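You operate a simulated robot arm through the tools that you are given. There is no shell and no other tool.

The job below is to be done with a simulated robot arm. You get a single attempt, and the scene is never put back.

JOB
Check the blue gauge at 4 bar on the gauge checker and sort it: OK or REDO.
Fine: plug it into the test port, TEST lever fully open and left so, wind the black knob till the square gauge shows 4, wind right back, then stand it on OK if the two read the same, else on REDO; leave the other gauges alone.

It is judged by the outcome, as a careful person would: the job done as asked, and still so three seconds after it is handed in. It fails if anything else is knocked over, pushed out of place, dropped, spilled or broken.

ROBOT AND FRAMES
A 7-joint arm with a two-finger parallel gripper, fixed in place. Base frame: the origin is at the foot of the arm, x ahead of it, y to its left, z up; the work surface is at about z = 85.4. Readings come in cm, degrees, newtons and seconds.
With the tool pointing down near the work surface it reaches from about 24 to 68 cm from the base axis. Its first joint turns from -66.0 to 66.0 degrees. Payload 2.4 kg.
Tool frame: the origin (TCP) lies between the finger pads and is the grasp point; the fingertips stand 3 cm ahead of it; z points along the fingers, y is the line along which they close. The gripper opens to 9.4 cm. The fingers are 2.8 cm wide and 1 cm thick; the gripper's body (5 by 9.6 cm) begins 5.5 cm behind the TCP.
Orientation is that of the tool frame in the base frame, as a unit quaternion [x, y, z, w]. With the fingers straight down and closing along the base's y, the tool's x points along the base's -x, its y along +y and its z along -z.

CONTROLS
- The arm moves only by the tool servo_tool. Its argument "moves" is a list of rows, each a list of 3 entries, a list of its own where there are three numbers: the shift along the base's x, y, z in mm, then the turn, a rotation vector about the base's x, y, z in rad, then the opening in per cent of the stroke, from 0 (shut) to 100 (fully open). In form: [[[x, y, z], [wx, wy, wz], hand], ...]. A call has 1 to 20 rows; each row shifts and turns the commanded pose from where the row before left it. Each row takes 0.2 s and may step no farther than 5 cm and 8.6 degrees from the row before; otherwise, or with a gripper value out of range, the whole call is refused. A pose out of reach is approached as far as the arm can. The call stops where the force on the tool passes 40 N (or 10 N more than at its start, if that is more) or the arm is blocked; 0.2 s more then pass. The fingers move at their own pace (about 15.3 cm/s each) and stop on an object; they squeeze with about 40 N. The grip force told is the motor's: it shows also when the fingers shut on nothing. Time passes only in rows, and 0.2 s behind the last, so rows that do not move let the fingers close. It gives the time, the measured TCP pose, the force on the tool (base axes), the opening and the grip force at its end, in the units of the frame above (readings bear some noise), with the torque about the TCP (base axes, N m) and any sound that the robot's microphone picked up, and new pictures: "pictures" is both (left out), scene, wrist or none.
- Cameras (640 x 400 px; columns grow to the right, rows downward): "scene" is fixed at [4.39, 48.36, 143.21]; the picture's right is [-0.66, -0.75, 0.00], its down [-0.51, 0.45, -0.73] and it looks along [0.55, -0.48, -0.68] (base axes); focal length 308 px, centre (320, 200). "wrist" rides on the gripper at [7.6, 1.4, -10.2] in the tool frame; the picture's right is [-0.18, 0.98, 0.00], its down [-0.75, -0.14, -0.64] and it looks along [-0.63, -0.12, 0.77] (tool axes); focal length 243 px, centre (320, 200). There is no depth. A picture from a camera that has moved, and an enlarged one, comes with that camera's place and axes in the base frame and with its lens.
- zoom(camera, box): a new picture of the part [left, top, right, bottom] of that camera's present view, enlarged. It takes no simulated time.
- job_done(): hands the job in; it is judged then, once.

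Places have to be worked out from the pictures, the camera data and where the tool is seen. Open the gripper and draw the arm clear of the work before you hand the job in, unless the task says otherwise.

The tools are called after ">>>" as name(argument=value, ...) on one line, values as JSON. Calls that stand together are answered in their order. servo_tool: Moves the arm, as the interface text tells. Its arguments: {"type":"object","properties":{"moves":{"type":"array","items":{"type":"array"}},"pictures":{"type":"string","enum":["both","scene","wrist","none"]}},"required":["moves"]} The other tools are called the same way: zoom (camera, box) takes an enlarged picture of a part of a camera's view; job_done () hands the job in.

At the start:

```text
time: 0.0
eef_pos: [34.53, 16.02, 118.56]
ee_rot: [0.0, 1.0, 0.0, 0.0]
force: [1.0, 0.0, -0.3]
torque: [0.02, -0.02, -0.02]
finger_gap: 9.41
grasp_force: 0.1
```

scene: 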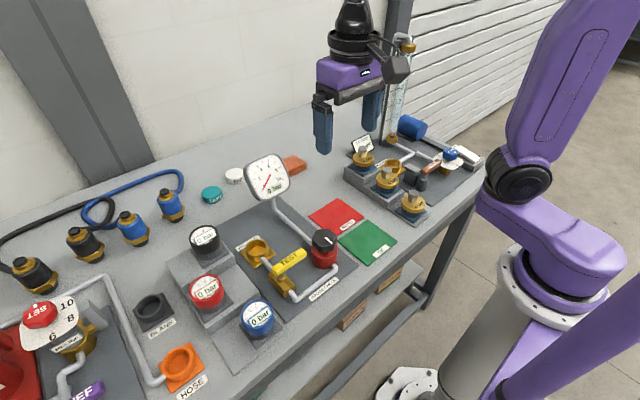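
wrist: 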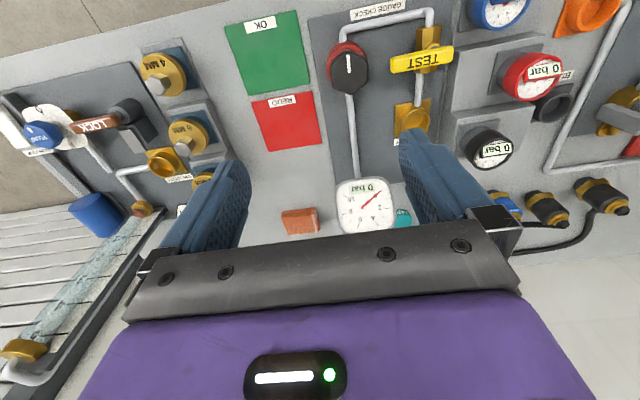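

I see the gauge checker in the middle of the bench, with three gauges (black, red, blue) beside it. I'll zoom in for detail before moving.

>>> zoom(camera="scene", box=[150, 200, 350, 360])

>>> zoom(camera="scene", box=[220, 140, 420, 300])

>>> zoom(camera="wrist", box=[220, 0, 560, 240])

```text
2.50 times, centred on (250, 280) of scene
camera zoom: at [4.39, 48.36, 143.21], right [-0.66, -0.75, 0.0], down [-0.51, 0.45, -0.73], along [0.55, -0.48, -0.68], focal length 769 px, centre (495, 0)
```

zoom: 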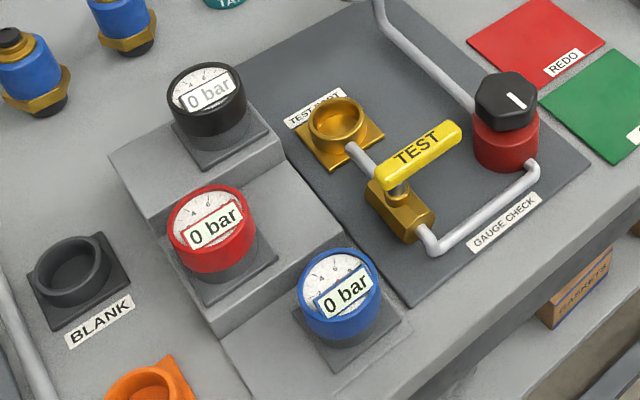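

```text
2.50 times, centred on (320, 220) of scene
camera zoom: at [4.39, 48.36, 143.21], right [-0.66, -0.75, 0.0], down [-0.51, 0.45, -0.73], along [0.55, -0.48, -0.68], focal length 769 px, centre (320, 150)
```

zoom: 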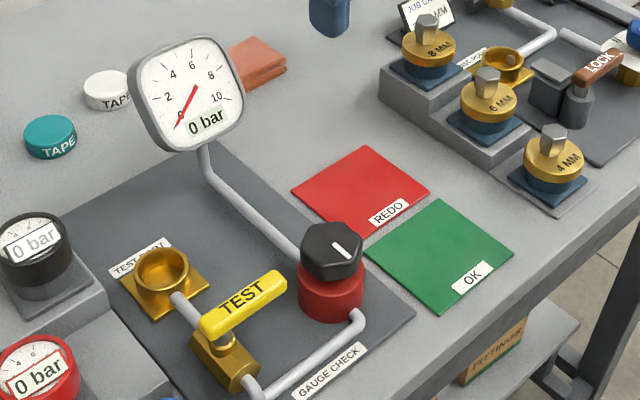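

```text
1.67 times, centred on (390, 120) of wrist
camera zoom: at [26.83, 17.37, 128.73], right [0.18, 0.98, 0.0], down [0.75, -0.14, 0.64], along [0.63, -0.12, -0.77], focal length 404 px, centre (203, 333)
```

zoom: 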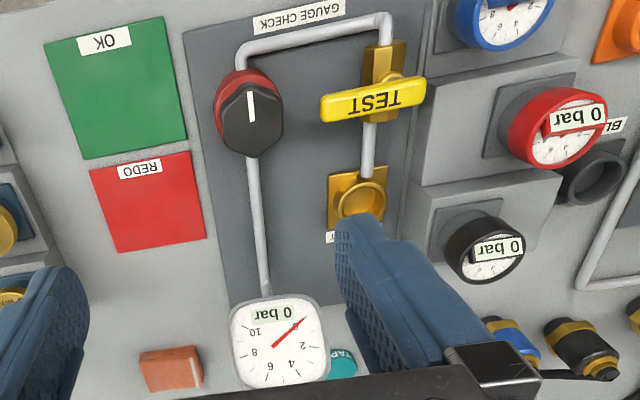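

The layout is clear at a first look: test port near (45,30), yellow TEST lever across the pipe near (36.5, 31→25), knob near (35,20), blue gauge near (31.5,39). I'll move the hand over the area to get a closer wrist view.

>>> servo_tool(moves=[[[-16, 35, -15], [0, 0, 0], 100], [[-16, 35, -15], [0, 0, 0], 100], [[-16, 35, -15], [0, 0, 0], 100], [[-16, 35, -15], [0, 0, 0], 100], [[0, 0, 0], [0, 0, 0], 100]])

```text
time: 1.2
eef_pos: [28.17, 30.05, 112.43]
ee_rot: [0.001, 1.0, -0.001, 0.0]
force: [-0.2, -0.6, 0.5]
torque: [-0.04, 0.01, -0.01]
finger_gap: 9.39
grasp_force: 0.0
camera wrist: at [20.36, 31.47, 122.78], right [0.18, 0.98, 0.0], down [0.75, -0.14, 0.64], along [0.63, -0.12, -0.77], focal length 243 px, centre (320, 200)
```

scene: 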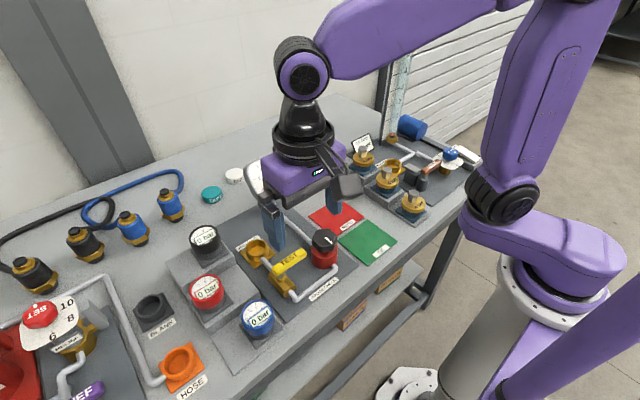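
wrist: 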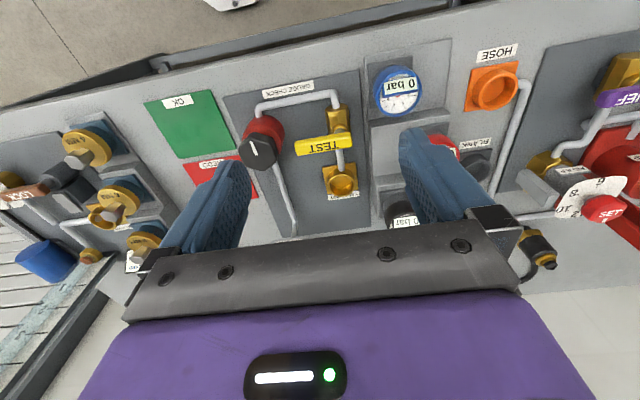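

>>> zoom(camera="wrist", box=[220, 50, 480, 240])

>>> zoom(camera="wrist", box=[350, 50, 450, 130])

>>> zoom(camera="scene", box=[225, 285, 305, 350])

>>> zoom(camera="scene", box=[225, 220, 345, 310])

```text
2.11 times, centred on (350, 145) of wrist
camera zoom: at [20.36, 31.47, 122.78], right [0.18, 0.98, 0.0], down [0.75, -0.14, 0.64], along [0.63, -0.12, -0.77], focal length 511 px, centre (257, 316)
```

zoom: 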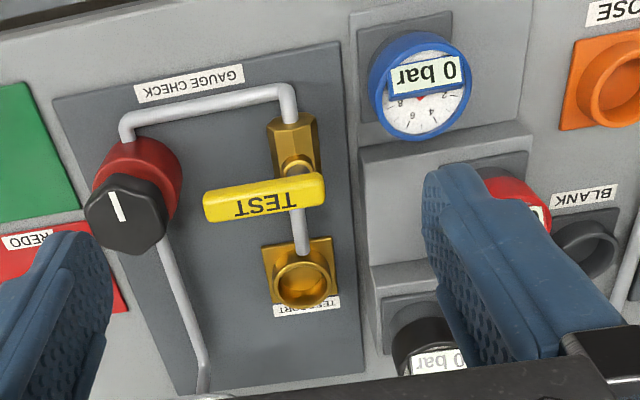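

```text
5.00 times, centred on (400, 90) of wrist
camera zoom: at [20.36, 31.47, 122.78], right [0.18, 0.98, 0.0], down [0.75, -0.14, 0.64], along [0.63, -0.12, -0.77], focal length 1213 px, centre (-80, 750)
```

zoom: 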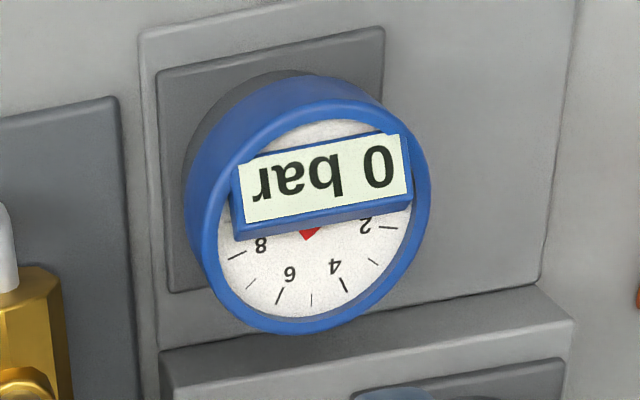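

```text
6.15 times, centred on (265, 318) of scene
camera zoom: at [4.38, 48.36, 143.21], right [-0.66, -0.75, 0.0], down [-0.51, 0.45, -0.73], along [0.55, -0.48, -0.68], focal length 1893 px, centre (658, -523)
```

zoom: 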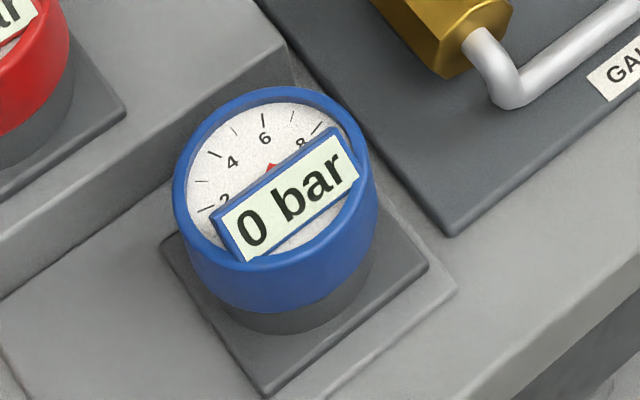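

```text
4.44 times, centred on (285, 265) of scene
camera zoom: at [4.38, 48.36, 143.21], right [-0.66, -0.75, 0.0], down [-0.51, 0.45, -0.73], along [0.55, -0.48, -0.68], focal length 1367 px, centre (476, -89)
```

zoom: 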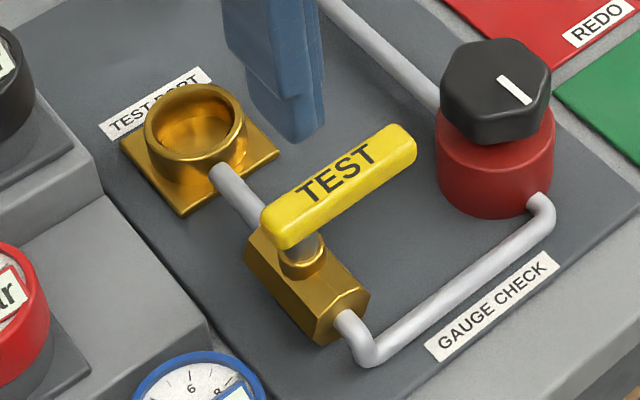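

The gauge looks like a ~5.7 cm wide blue head, rim top at about z=91, centred near (31.4, 39.5). I'll come lower in front of it for a more exact fix.

>>> servo_tool(moves=[[[-3, 20, -31], [0, 0, 0], 100], [[-3, 20, -31], [0, 0, 0], 100], [[-3, 20, -31], [0, 0, 0], 100], [[-3, 20, -31], [0, 0, 0], 100], [[0, 0, 0], [0, 0, 0], 100]])

```text
time: 2.4
eef_pos: [26.82, 38.16, 100.13]
ee_rot: [0.0, 1.0, 0.0, -0.001]
force: [-0.5, -0.2, 0.2]
torque: [0.01, 0.01, 0.02]
finger_gap: 9.4
grasp_force: 0.1
camera wrist: at [19.16, 39.48, 110.33], right [0.18, 0.98, 0.0], down [0.75, -0.14, 0.64], along [0.63, -0.12, -0.77], focal length 243 px, centre (320, 200)
```

scene: 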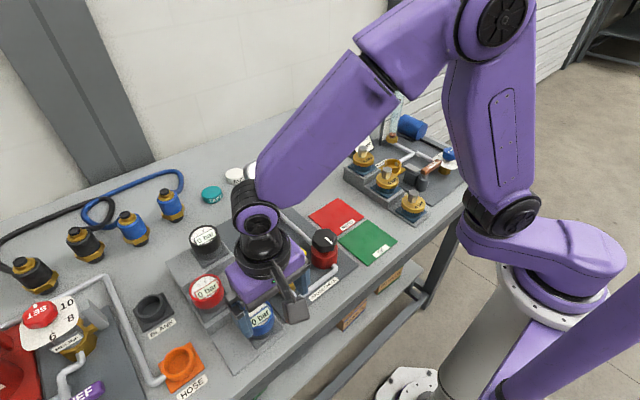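
wrist: 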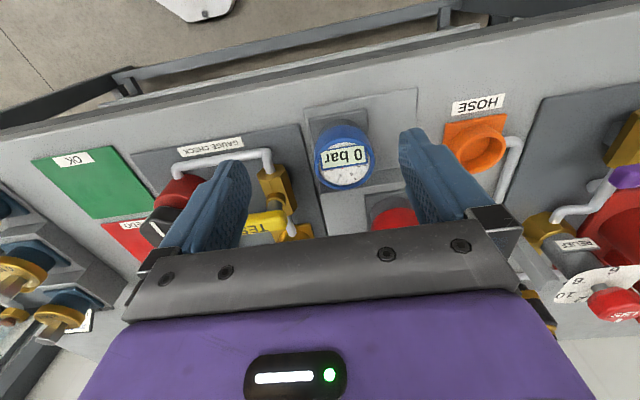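

>>> zoom(camera="wrist", box=[290, 100, 418, 200])

>>> zoom(camera="wrist", box=[130, 80, 450, 280])

```text
4.00 times, centred on (354, 150) of wrist
camera zoom: at [19.16, 39.48, 110.33], right [0.18, 0.98, 0.0], down [0.75, -0.14, 0.64], along [0.63, -0.12, -0.77], focal length 970 px, centre (184, 400)
```

zoom: 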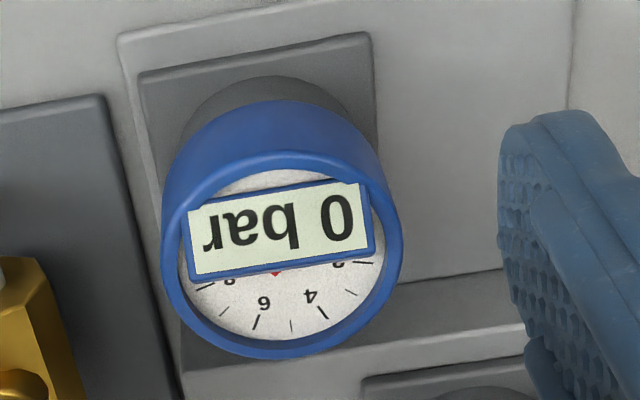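

```text
2.00 times, centred on (290, 180) of wrist
camera zoom: at [19.16, 39.48, 110.33], right [0.18, 0.98, 0.0], down [0.75, -0.14, 0.64], along [0.63, -0.12, -0.77], focal length 485 px, centre (380, 240)
```

zoom: 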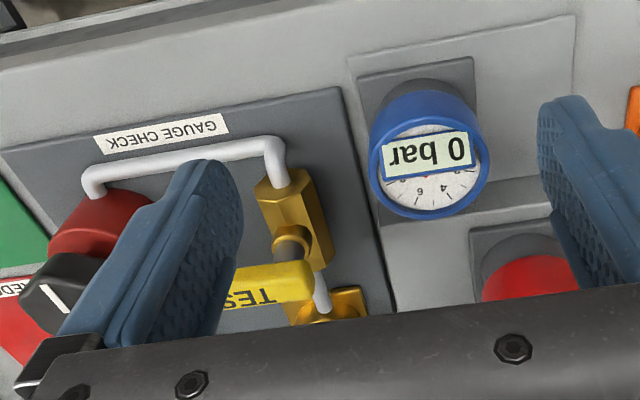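

Triangulating from the closer view puts the gauge centre at about (31.25, 39.5), rim top z≈91.1, head about 5.5 cm wide. I'll move above it and come down partway with the fingers straddling it along y.

>>> servo_tool(moves=[[[22, 8, 0], [0, 0, 0], 82], [[22, 7, 0], [0, 0, 0], 82], [[0, 0, -25], [0, 0, 0], 82], [[0, 0, -20], [0, 0, 0], 82], [[0, 0, 0], [0, 0, 0], 82]])

```text
time: 3.6
eef_pos: [31.3, 39.52, 95.6]
ee_rot: [-0.001, 1.0, 0.0, 0.0]
force: [-1.0, 0.1, 0.6]
torque: [0.0, 0.02, 0.02]
finger_gap: 7.72
grasp_force: 0.0
camera wrist: at [23.58, 40.91, 105.9], right [0.18, 0.98, 0.0], down [0.75, -0.14, 0.64], along [0.63, -0.12, -0.77], focal length 243 px, centre (320, 200)
```

scene: 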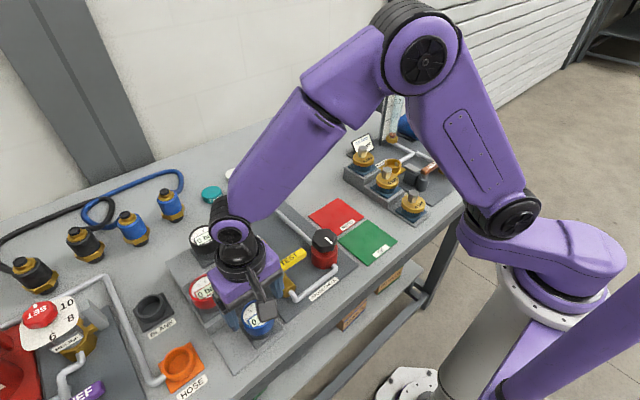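
wrist: 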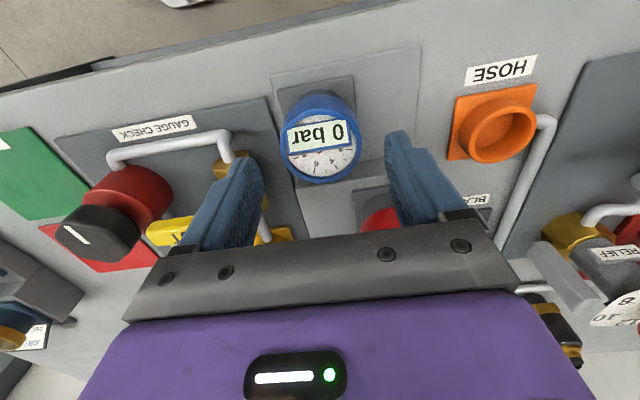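

>>> zoom(camera="wrist", box=[220, 70, 420, 210])

>>> zoom(camera="scene", box=[200, 260, 320, 350])

```text
2.86 times, centred on (320, 140) of wrist
camera zoom: at [23.58, 40.91, 105.9], right [0.18, 0.98, 0.0], down [0.75, -0.14, 0.64], along [0.63, -0.12, -0.77], focal length 693 px, centre (320, 371)
```

zoom: 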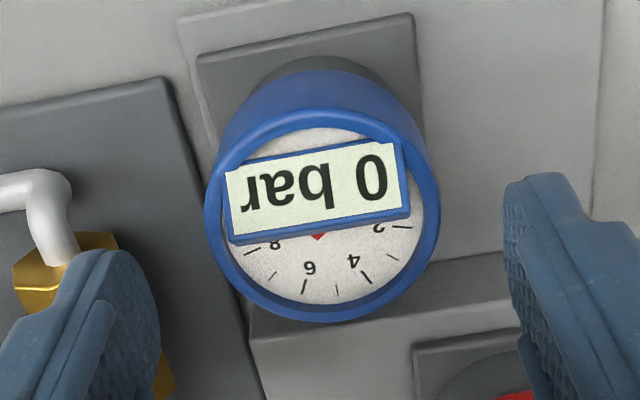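

```text
4.44 times, centred on (260, 305) of scene
camera zoom: at [4.39, 48.36, 143.21], right [-0.66, -0.75, 0.0], down [-0.51, 0.45, -0.73], along [0.55, -0.48, -0.68], focal length 1367 px, centre (587, -267)
```

zoom: 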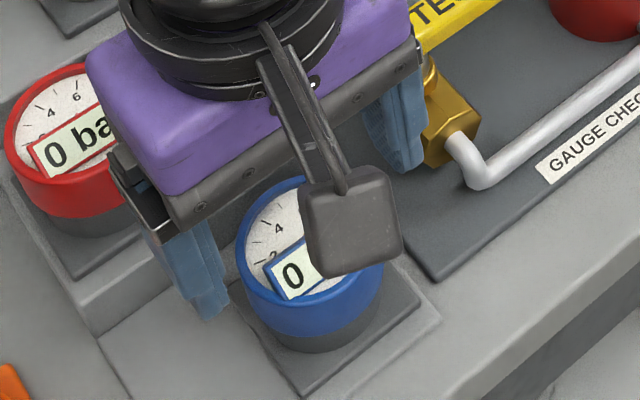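

The gauge is centred between the fingers at (31.2, 39.6). I'll lower to TCP z≈90.3 and close on the head.

>>> servo_tool(moves=[[[0, 0, -20], [0, 0, 0], 82], [[0, 0, -18], [0, 0, 0], 82], [[0, 0, -14], [0, 0, 0], 82], [[0, 0, 0], [0, 0, 0], 82]], pictures="both")

```text
time: 4.6
eef_pos: [31.25, 39.5, 90.28]
ee_rot: [0.0, 1.0, 0.0, 0.0]
force: [-0.8, 0.6, 0.3]
torque: [0.01, -0.01, -0.02]
finger_gap: 7.71
grasp_force: 0.0
camera wrist: at [23.59, 40.89, 100.55], right [0.18, 0.98, 0.0], down [0.75, -0.14, 0.64], along [0.63, -0.12, -0.77], focal length 243 px, centre (320, 200)
```

scene: 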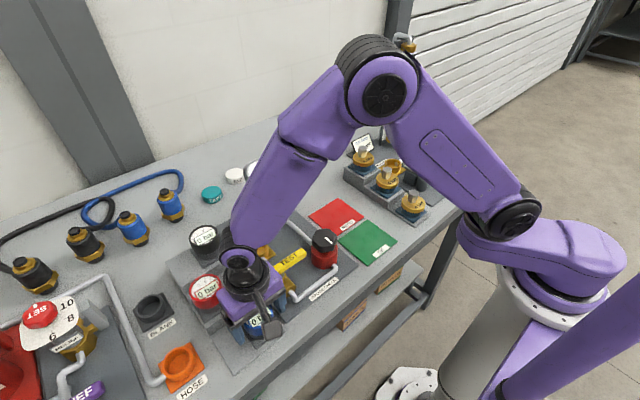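
wrist: 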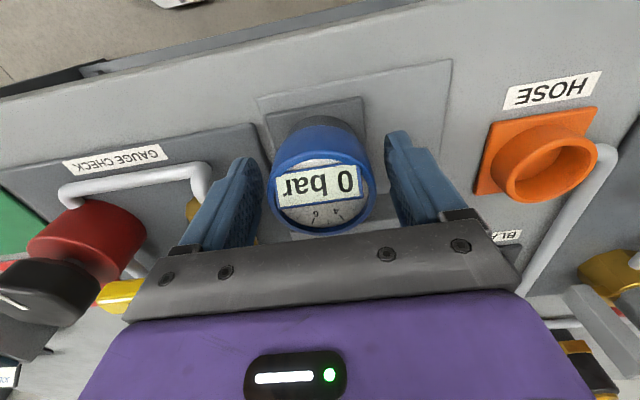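

No contact force; the head sits between the pads. I'll close the fingers.

>>> servo_tool(moves=[[[0, 0, 0], [0, 0, 0], 60], [[0, 0, 0], [0, 0, 0], 30], [[0, 0, 0], [0, 0, 0], 0], [[0, 0, 0], [0, 0, 0], 0]], pictures="both")

```text
time: 5.6
eef_pos: [31.32, 39.51, 90.31]
ee_rot: [0.001, 1.0, 0.0, 0.0]
force: [1.0, -0.1, -0.3]
torque: [-0.02, 0.03, 0.0]
finger_gap: 5.74
grasp_force: 40.0
camera wrist: at [23.59, 40.89, 100.57], right [0.18, 0.98, 0.0], down [0.75, -0.14, 0.64], along [0.63, -0.12, -0.77], focal length 243 px, centre (320, 200)
```

scene: 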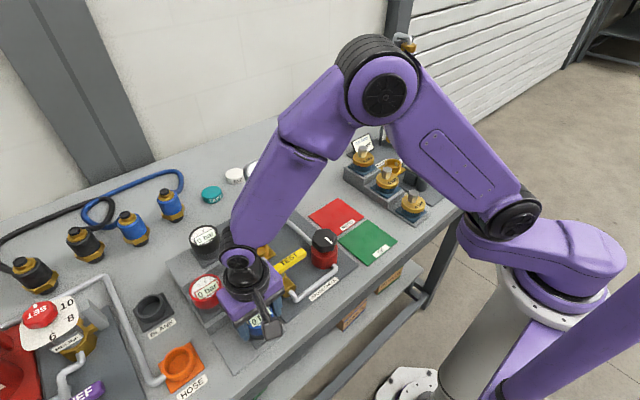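
wrist: 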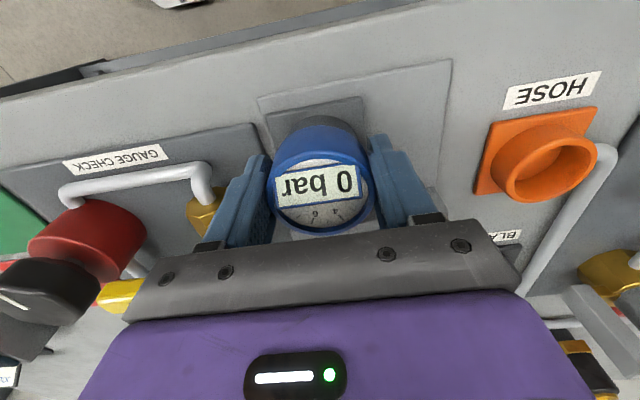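

Gripped: gap 5.74 cm, 40 N. Lifting straight up, slowly at first.

>>> servo_tool(moves=[[[0, 0, 5], [0, 0, 0], 0], [[0, 0, 10], [0, 0, 0], 0], [[0, 0, 15], [0, 0, 0], 0], [[0, 0, 25], [0, 0, 0], 0], [[0, 0, 25], [0, 0, 0], 0], [[0, 0, 25], [0, 0, 0], 0], [[0, 0, 0], [0, 0, 0], 0]], pictures="both")

```text
time: 7.2
eef_pos: [31.48, 39.4, 100.98]
ee_rot: [0.0, 1.0, 0.0, 0.0]
force: [-1.1, -0.2, 0.4]
torque: [0.01, 0.01, 0.02]
finger_gap: 0.0
grasp_force: 33.3
camera wrist: at [23.77, 40.81, 111.15], right [0.18, 0.98, 0.0], down [0.75, -0.14, 0.64], along [0.63, -0.12, -0.77], focal length 243 px, centre (320, 200)
```

scene: 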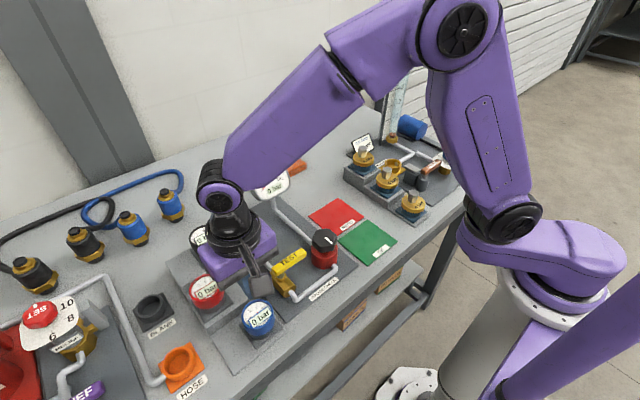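
wrist: 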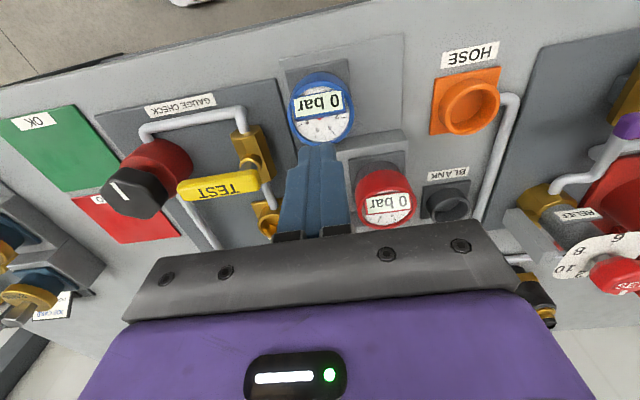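

The fingers slipped off and the gauge stayed in its seat — it's held, perhaps by a bayonet or a tight fit. Let me look closely at the gauges' seats and at the port for details.

>>> zoom(camera="wrist", box=[270, 50, 370, 150])

>>> zoom(camera="scene", box=[230, 290, 290, 350])

>>> zoom(camera="wrist", box=[410, 40, 530, 240])

>>> zoom(camera="wrist", box=[210, 100, 300, 260])

```text
4.00 times, centred on (320, 100) of wrist
camera zoom: at [23.77, 40.81, 111.15], right [0.18, 0.98, 0.0], down [0.75, -0.14, 0.64], along [0.63, -0.12, -0.77], focal length 970 px, centre (320, 600)
```

zoom: 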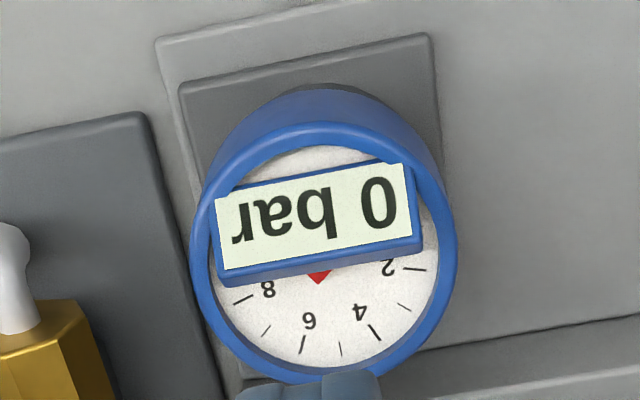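

```text
6.67 times, centred on (260, 320) of scene
camera zoom: at [4.39, 48.36, 143.21], right [-0.66, -0.75, 0.0], down [-0.51, 0.45, -0.73], along [0.55, -0.48, -0.68], focal length 2050 px, centre (720, -600)
```

zoom: 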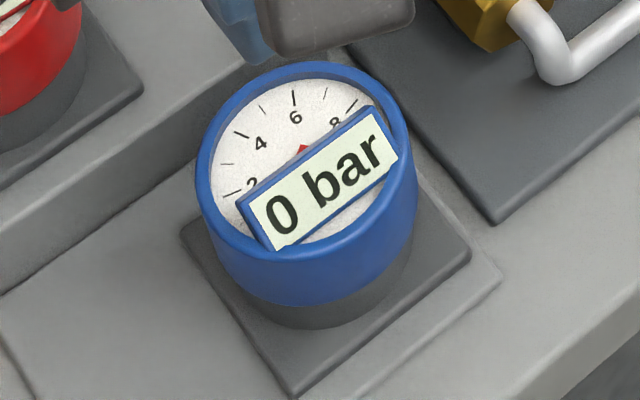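

```text
2.00 times, centred on (470, 140) of wrist
camera zoom: at [23.77, 40.81, 111.15], right [0.18, 0.98, 0.0], down [0.75, -0.14, 0.64], along [0.63, -0.12, -0.77], focal length 485 px, centre (20, 320)
```

zoom: 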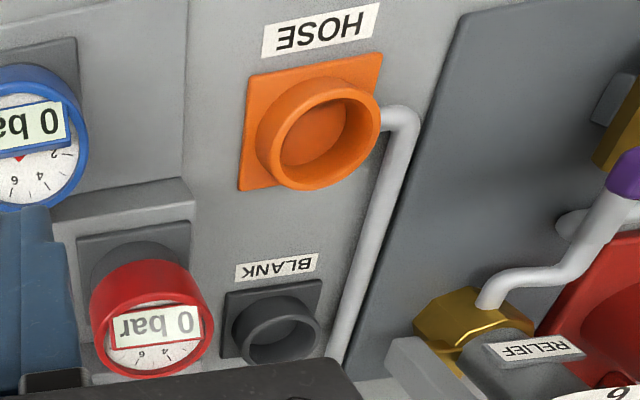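

```text
2.50 times, centred on (255, 180) of wrist
camera zoom: at [23.77, 40.81, 111.15], right [0.18, 0.98, 0.0], down [0.75, -0.14, 0.64], along [0.63, -0.12, -0.77], focal length 606 px, centre (482, 250)
```

zoom: 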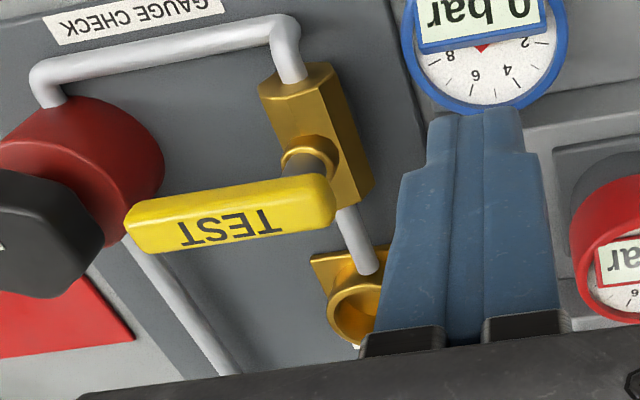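

The seats look like plain cups with the gauge stem pushed in, so probably a tight push fit or a twist fit. I'll go back down, regrip slightly lower, and pull in small steps while watching the force.

>>> servo_tool(moves=[[[0, 0, 0], [0, 0, 0], 82], [[-1, 1, 0], [0, 0, 0], 82], [[0, 0, -35], [0, 0, 0], 82], [[0, 0, -35], [0, 0, 0], 82], [[0, 0, -25], [0, 0, 0], 82], [[0, 0, -13], [0, 0, 0], 82], [[0, 0, -2], [0, 0, 0], 82], [[0, 0, 0], [0, 0, 0], 40], [[0, 0, 0], [0, 0, 0], 0], [[0, 0, 0], [0, 0, 0], 0], [[0, 0, 0], [0, 0, 0], 0]], pictures="both")

```text
time: 9.6
eef_pos: [31.26, 39.47, 89.87]
ee_rot: [0.001, 1.0, 0.0, 0.0]
force: [-0.3, -0.4, -0.1]
torque: [-0.02, -0.02, 0.02]
finger_gap: 5.74
grasp_force: 40.3
camera wrist: at [23.57, 40.85, 100.11], right [0.18, 0.98, 0.0], down [0.75, -0.14, 0.64], along [0.63, -0.12, -0.77], focal length 243 px, centre (320, 200)
```

scene: 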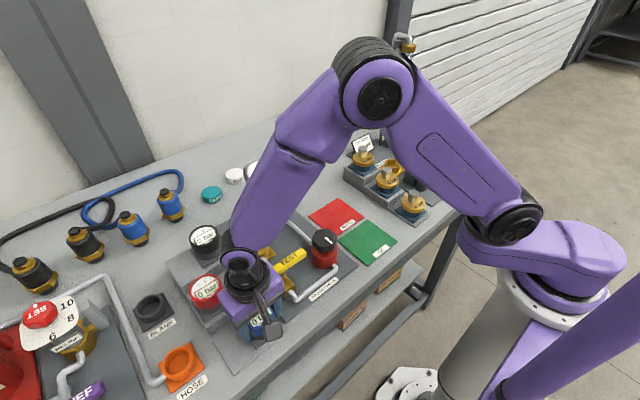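
wrist: 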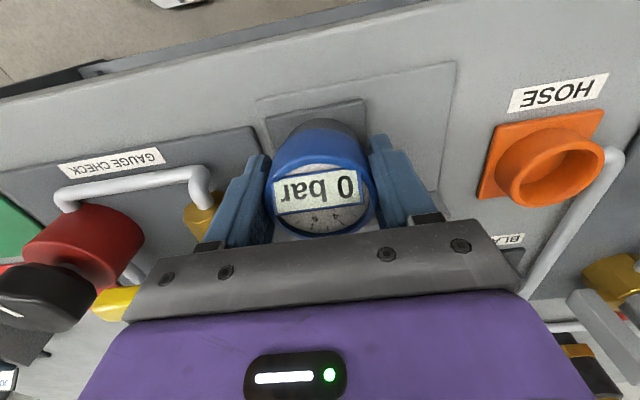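

Regripped at z≈89.9 with 40 N. Now a small pull of 2 mm to read the force.

>>> servo_tool(moves=[[[0, 0, 1], [0, 0, 0], 0], [[0, 0, 1], [0, 0, 0], 0]], pictures="none")

>>> servo_tool(moves=[[[0, 0, 1], [0, 0, 0], 0], [[0, 0, 1], [0, 0, 0], 0]], pictures="none")

```text
time: 10.2
eef_pos: [31.25, 39.53, 90.11]
ee_rot: [0.0, 1.0, 0.0, 0.0]
force: [0.3, -1.1, -0.7]
torque: [-0.07, -0.04, 0.0]
finger_gap: 5.7
grasp_force: 40.0
```

```text
time: 10.8
eef_pos: [31.18, 39.52, 90.5]
ee_rot: [-0.001, 1.0, -0.001, 0.0]
force: [1.0, 0.4, -1.5]
torque: [0.0, 0.0, 0.0]
finger_gap: 5.74
grasp_force: 39.7
```

The force is still very small (about 1.5 N), so it may be lifting freely. I'll continue slowly and look.

>>> servo_tool(moves=[[[0, 0, 2], [0, 0, 0], 0], [[0, 0, 2], [0, 0, 0], 0], [[0, 0, 2], [0, 0, 0], 0]], pictures="both")

```text
time: 11.6
eef_pos: [31.28, 39.48, 91.02]
ee_rot: [0.0, 1.0, 0.0, 0.0]
force: [0.2, 0.0, -1.7]
torque: [0.04, -0.04, -0.03]
finger_gap: 5.72
grasp_force: 40.0
camera wrist: at [23.52, 40.92, 101.14], right [0.18, 0.98, 0.0], down [0.75, -0.14, 0.64], along [0.63, -0.12, -0.77], focal length 243 px, centre (320, 200)
```

scene: 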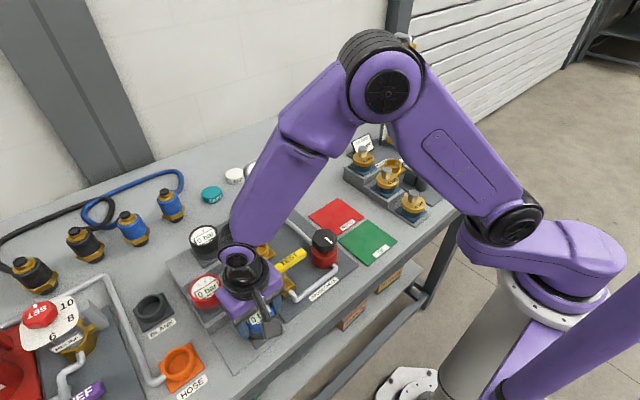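
wrist: 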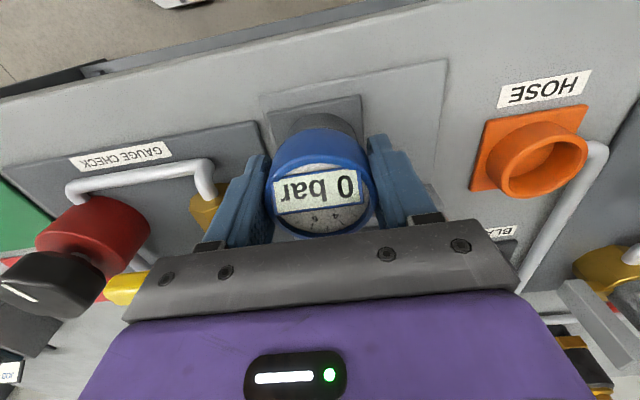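

The gauge now stays fixed in the hand view while the background recedes — it is lifting (weight ~1.7 N). I'll continue up gently.

>>> servo_tool(moves=[[[0, 0, 3], [0, 0, 0], 0], [[0, 0, 4], [0, 0, 0], 0], [[0, 0, 4], [0, 0, 0], 0], [[0, 0, 5], [0, 0, 0], 0], [[0, 0, 5], [0, 0, 0], 0], [[0, 0, 0], [0, 0, 0], 0]], pictures="both")

```text
time: 13.0
eef_pos: [31.27, 39.56, 93.02]
ee_rot: [0.0, 1.0, 0.0, 0.0]
force: [0.3, -1.2, -0.4]
torque: [0.0, -0.01, 0.0]
finger_gap: 5.73
grasp_force: 39.5
camera wrist: at [23.51, 41.01, 103.23], right [0.18, 0.98, 0.0], down [0.75, -0.14, 0.64], along [0.63, -0.12, -0.77], focal length 243 px, centre (320, 200)
```

scene: 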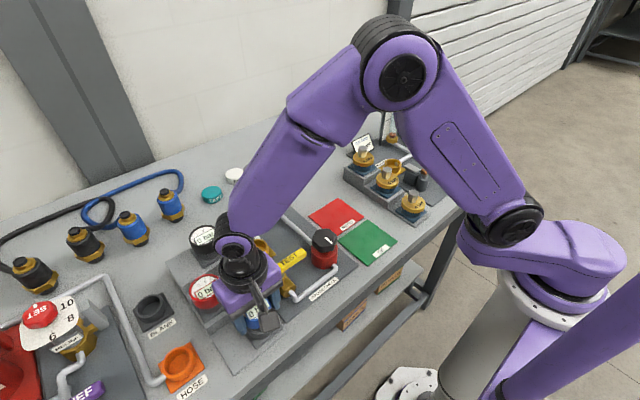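
wrist: 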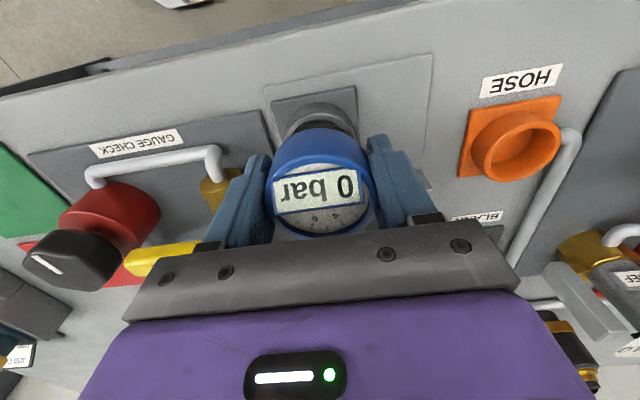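

It's clear of the seat and held. I'll raise it gently further to a safe carry height.

>>> servo_tool(moves=[[[0, 0, 6], [0, 0, 0], 0], [[0, 0, 8], [0, 0, 0], 0], [[0, 0, 8], [0, 0, 0], 0], [[0, 0, 8], [0, 0, 0], 0], [[0, 0, 8], [0, 0, 0], 0], [[0, 0, 8], [0, 0, 0], 0], [[0, 0, 4], [0, 0, 0], 0], [[0, 0, 0], [0, 0, 0], 0]], pictures="both")

```text
time: 14.8
eef_pos: [31.14, 39.62, 98.01]
ee_rot: [0.0, 1.0, 0.0, 0.0]
force: [0.7, 0.2, -1.9]
torque: [0.0, 0.01, -0.03]
finger_gap: 5.71
grasp_force: 40.3
camera wrist: at [23.48, 41.01, 108.24], right [0.18, 0.98, 0.0], down [0.75, -0.14, 0.64], along [0.63, -0.12, -0.77], focal length 243 px, centre (320, 200)
```

scene: 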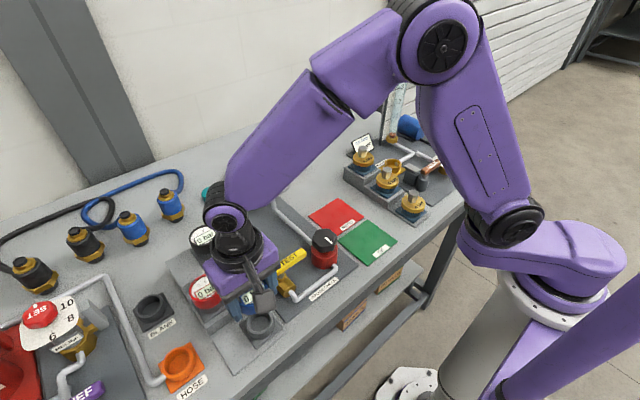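
wrist: 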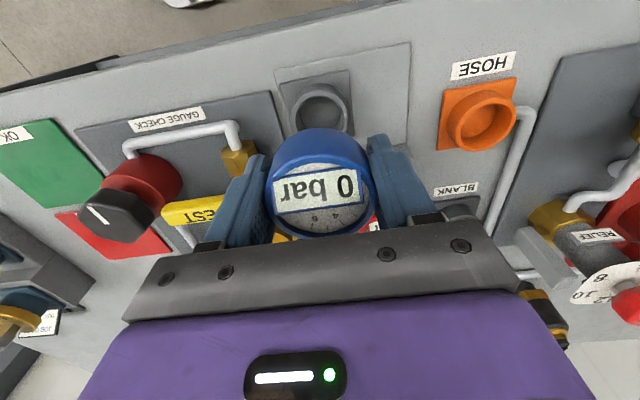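

The gauge is out; the seat below is a cup just like the test port. I'll zoom to measure how the gauge sits in the hand.

>>> zoom(camera="wrist", box=[240, 60, 400, 260])

>>> zoom(camera="scene", box=[190, 240, 310, 350])

```text
2.00 times, centred on (320, 160) of wrist
camera zoom: at [23.48, 41.01, 108.24], right [0.18, 0.98, 0.0], down [0.75, -0.14, 0.64], along [0.63, -0.12, -0.77], focal length 485 px, centre (320, 280)
```

zoom: 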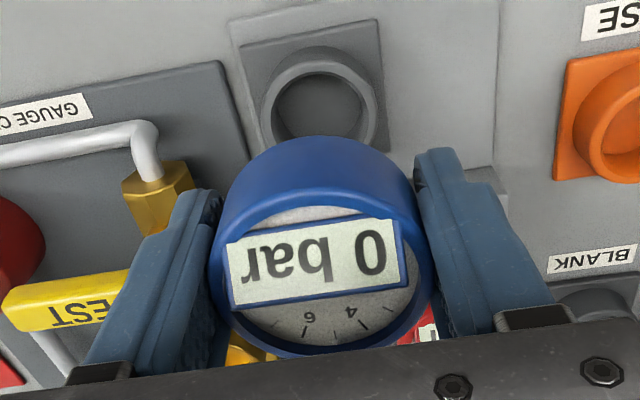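

```text
3.64 times, centred on (250, 295) of scene
camera zoom: at [4.39, 48.36, 143.21], right [-0.66, -0.75, 0.0], down [-0.51, 0.45, -0.73], along [0.55, -0.48, -0.68], focal length 1118 px, centre (574, -146)
```

zoom: 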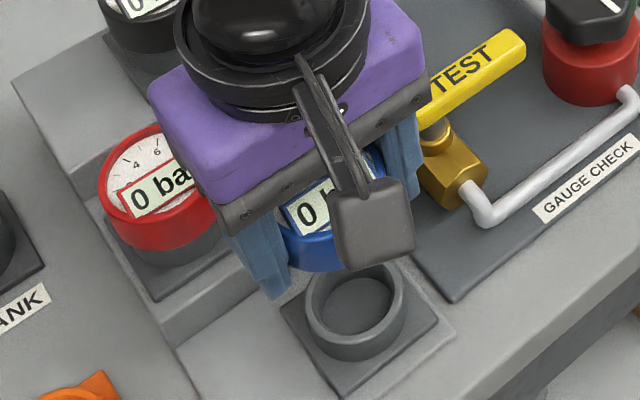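

The gauge sits squarely in the hand. I'll carry it at this height first along -y, then +x toward the test port, gently.

>>> servo_tool(moves=[[[0, -6, 2], [0, 0, 0], 0], [[0, -12, 3], [0, 0, 0], 0], [[0, -12, 0], [0, 0, 0], 0], [[0, -12, 0], [0, 0, 0], 0], [[0, -12, 0], [0, 0, 0], 0], [[0, -12, 0], [0, 0, 0], 0], [[0, -12, 0], [0, 0, 0], 0], [[6, -11, 0], [0, 0, 0], 0], [[10, 0, 0], [0, 0, 0], 0], [[13, 0, 0], [0, 0, 0], 0], [[13, 0, 0], [0, 0, 0], 0], [[13, 0, 0], [0, 0, 0], 0], [[13, 0, 0], [0, 0, 0], 0], [[13, 0, 0], [0, 0, 0], 0], [[9, 0, 0], [0, 0, 0], 0], [[0, 0, 0], [0, 0, 0], 0]], pictures="both")

```text
time: 18.2
eef_pos: [40.3, 30.72, 98.47]
ee_rot: [-0.001, 1.0, 0.0, -0.001]
force: [0.6, 0.0, -1.9]
torque: [-0.01, -0.02, -0.01]
finger_gap: 5.69
grasp_force: 39.7
camera wrist: at [32.57, 32.11, 108.74], right [0.18, 0.98, 0.0], down [0.75, -0.14, 0.64], along [0.63, -0.12, -0.77], focal length 243 px, centre (320, 200)
```

scene: 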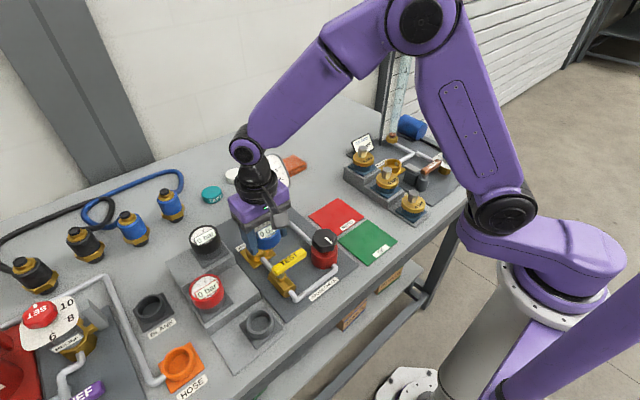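
wrist: 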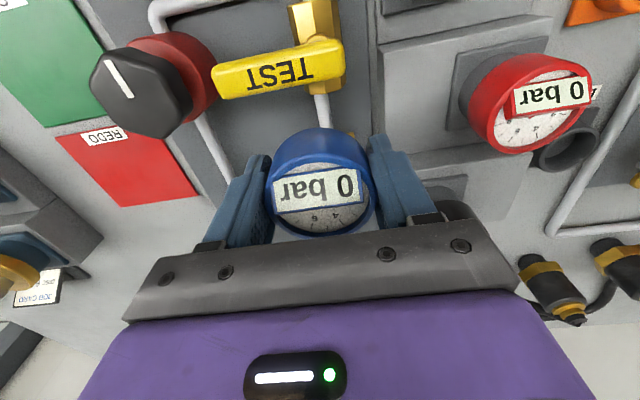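

Held well. The port is still hidden behind the gauge; I'll move on 5.6 cm in x so it comes into view as the holder cup did.

>>> servo_tool(moves=[[[8, 0, 0], [0, 0, 0], 0], [[12, 0, 0], [0, 0, 0], 0], [[12, 0, 0], [0, 0, 0], 0], [[12, 0, 0], [0, 0, 0], 0], [[10, 0, 0], [0, 0, 0], 0], [[2, 0, 0], [0, 0, 0], 0], [[0, 0, 0], [0, 0, 0], 0]], pictures="both")

```text
time: 19.8
eef_pos: [45.75, 30.56, 98.5]
ee_rot: [0.0, 1.0, 0.0, 0.0]
force: [-0.5, -0.1, -1.9]
torque: [-0.02, 0.0, 0.0]
finger_gap: 5.71
grasp_force: 40.0
camera wrist: at [38.06, 32.12, 108.77], right [0.18, 0.98, 0.0], down [0.75, -0.14, 0.64], along [0.63, -0.12, -0.77], focal length 243 px, centre (320, 200)
```

scene: 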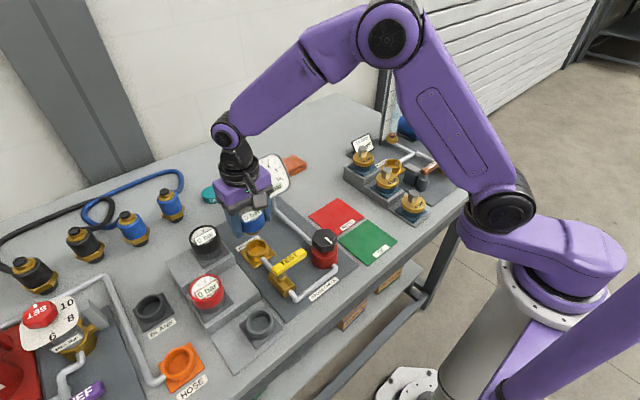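
wrist: 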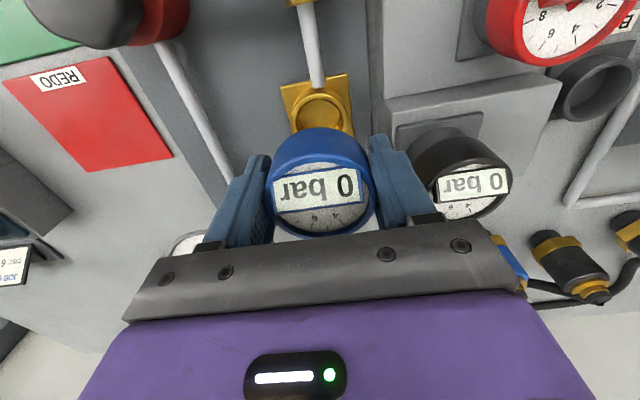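

>>> zoom(camera="wrist", box=[240, 60, 400, 260])

>>> zoom(camera="scene", box=[190, 190, 310, 290])

>>> zoom(camera="scene", box=[220, 180, 290, 230])

```text
2.00 times, centred on (320, 160) of wrist
camera zoom: at [38.06, 32.12, 108.77], right [0.18, 0.98, 0.0], down [0.75, -0.14, 0.64], along [0.63, -0.12, -0.77], focal length 485 px, centre (320, 280)
```

zoom: 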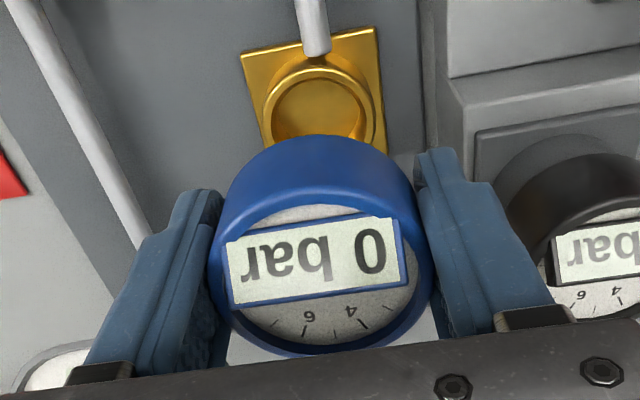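

```text
4.00 times, centred on (250, 240) of scene
camera zoom: at [4.39, 48.36, 143.21], right [-0.66, -0.75, 0.0], down [-0.51, 0.45, -0.73], along [0.55, -0.48, -0.68], focal length 1230 px, centre (600, 40)
```

zoom: 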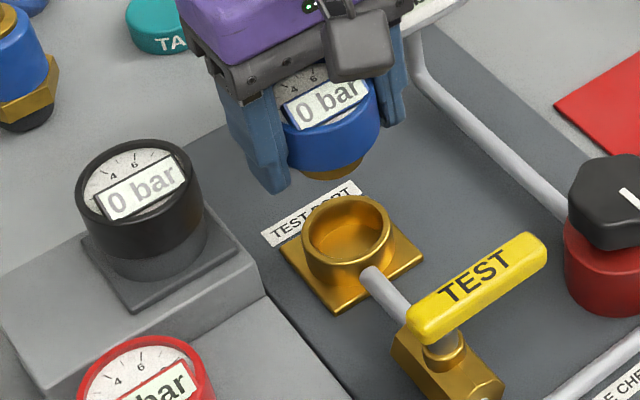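

```text
8.00 times, centred on (255, 205) of scene
camera zoom: at [4.39, 48.36, 143.21], right [-0.66, -0.75, 0.0], down [-0.51, 0.45, -0.73], along [0.55, -0.48, -0.68], focal length 2460 px, centre (840, 160)
```

zoom: 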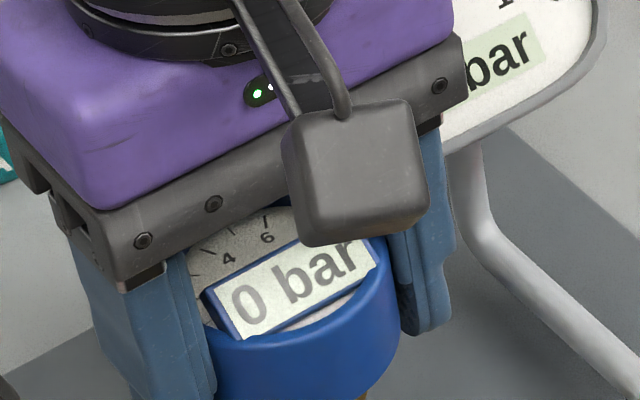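

The port appears about 3 mm further in x and 1 mm lower in y than the cup did when I had the matching pose. I'll correct by that and lower to just above the port for a check.

>>> servo_tool(moves=[[[3, -1, 0], [0, 0, 0], 0], [[0, 0, -8], [0, 0, 0], 0], [[0, 0, -12], [0, 0, 0], 0], [[0, 0, -12], [0, 0, 0], 0], [[0, 0, -8], [0, 0, 0], 0], [[0, 0, 0], [0, 0, 0], 0]], pictures="both")

>>> zoom(camera="scene", box=[210, 200, 310, 280])

>>> zoom(camera="wrist", box=[240, 60, 400, 260])

```text
time: 21.2
eef_pos: [46.2, 30.45, 94.43]
ee_rot: [0.0, 1.0, 0.0, 0.0]
force: [0.2, -0.6, -1.2]
torque: [-0.01, -0.03, 0.01]
finger_gap: 5.73
grasp_force: 40.2
camera wrist: at [38.46, 31.88, 104.65], right [0.18, 0.98, 0.0], down [0.75, -0.14, 0.64], along [0.63, -0.12, -0.77], focal length 243 px, centre (320, 200)
```

scene: 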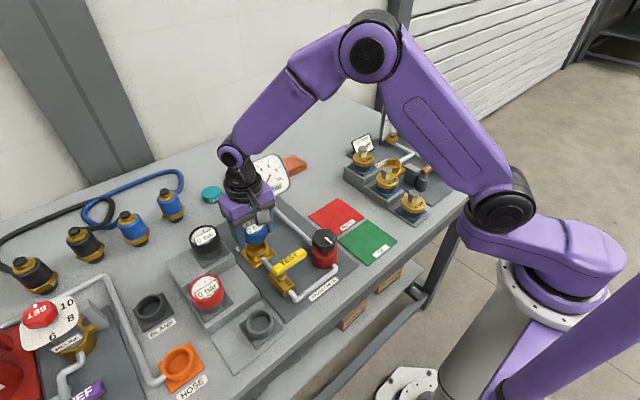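
wrist: 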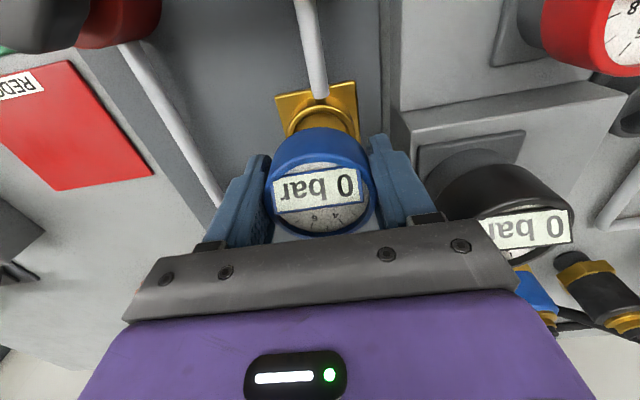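

```text
5.00 times, centred on (260, 240) of scene
camera zoom: at [4.39, 48.36, 143.21], right [-0.66, -0.75, 0.0], down [-0.51, 0.45, -0.73], along [0.55, -0.48, -0.68], focal length 1538 px, centre (620, 0)
```

zoom: 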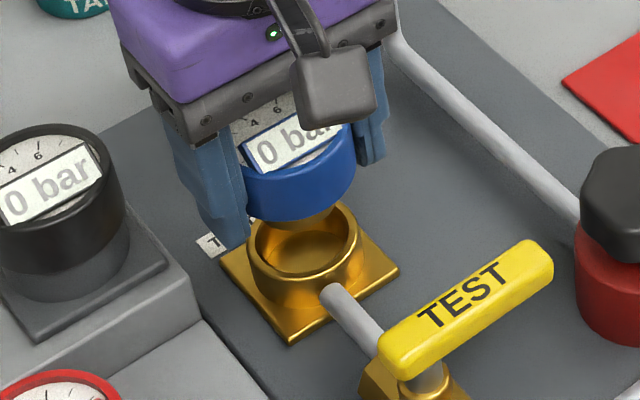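

```text
2.00 times, centred on (320, 160) of wrist
camera zoom: at [38.46, 31.88, 104.65], right [0.18, 0.98, 0.0], down [0.75, -0.14, 0.64], along [0.63, -0.12, -0.77], focal length 485 px, centre (320, 280)
```

zoom: 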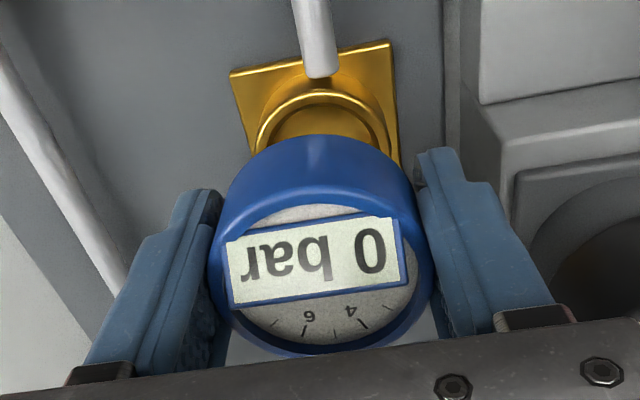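

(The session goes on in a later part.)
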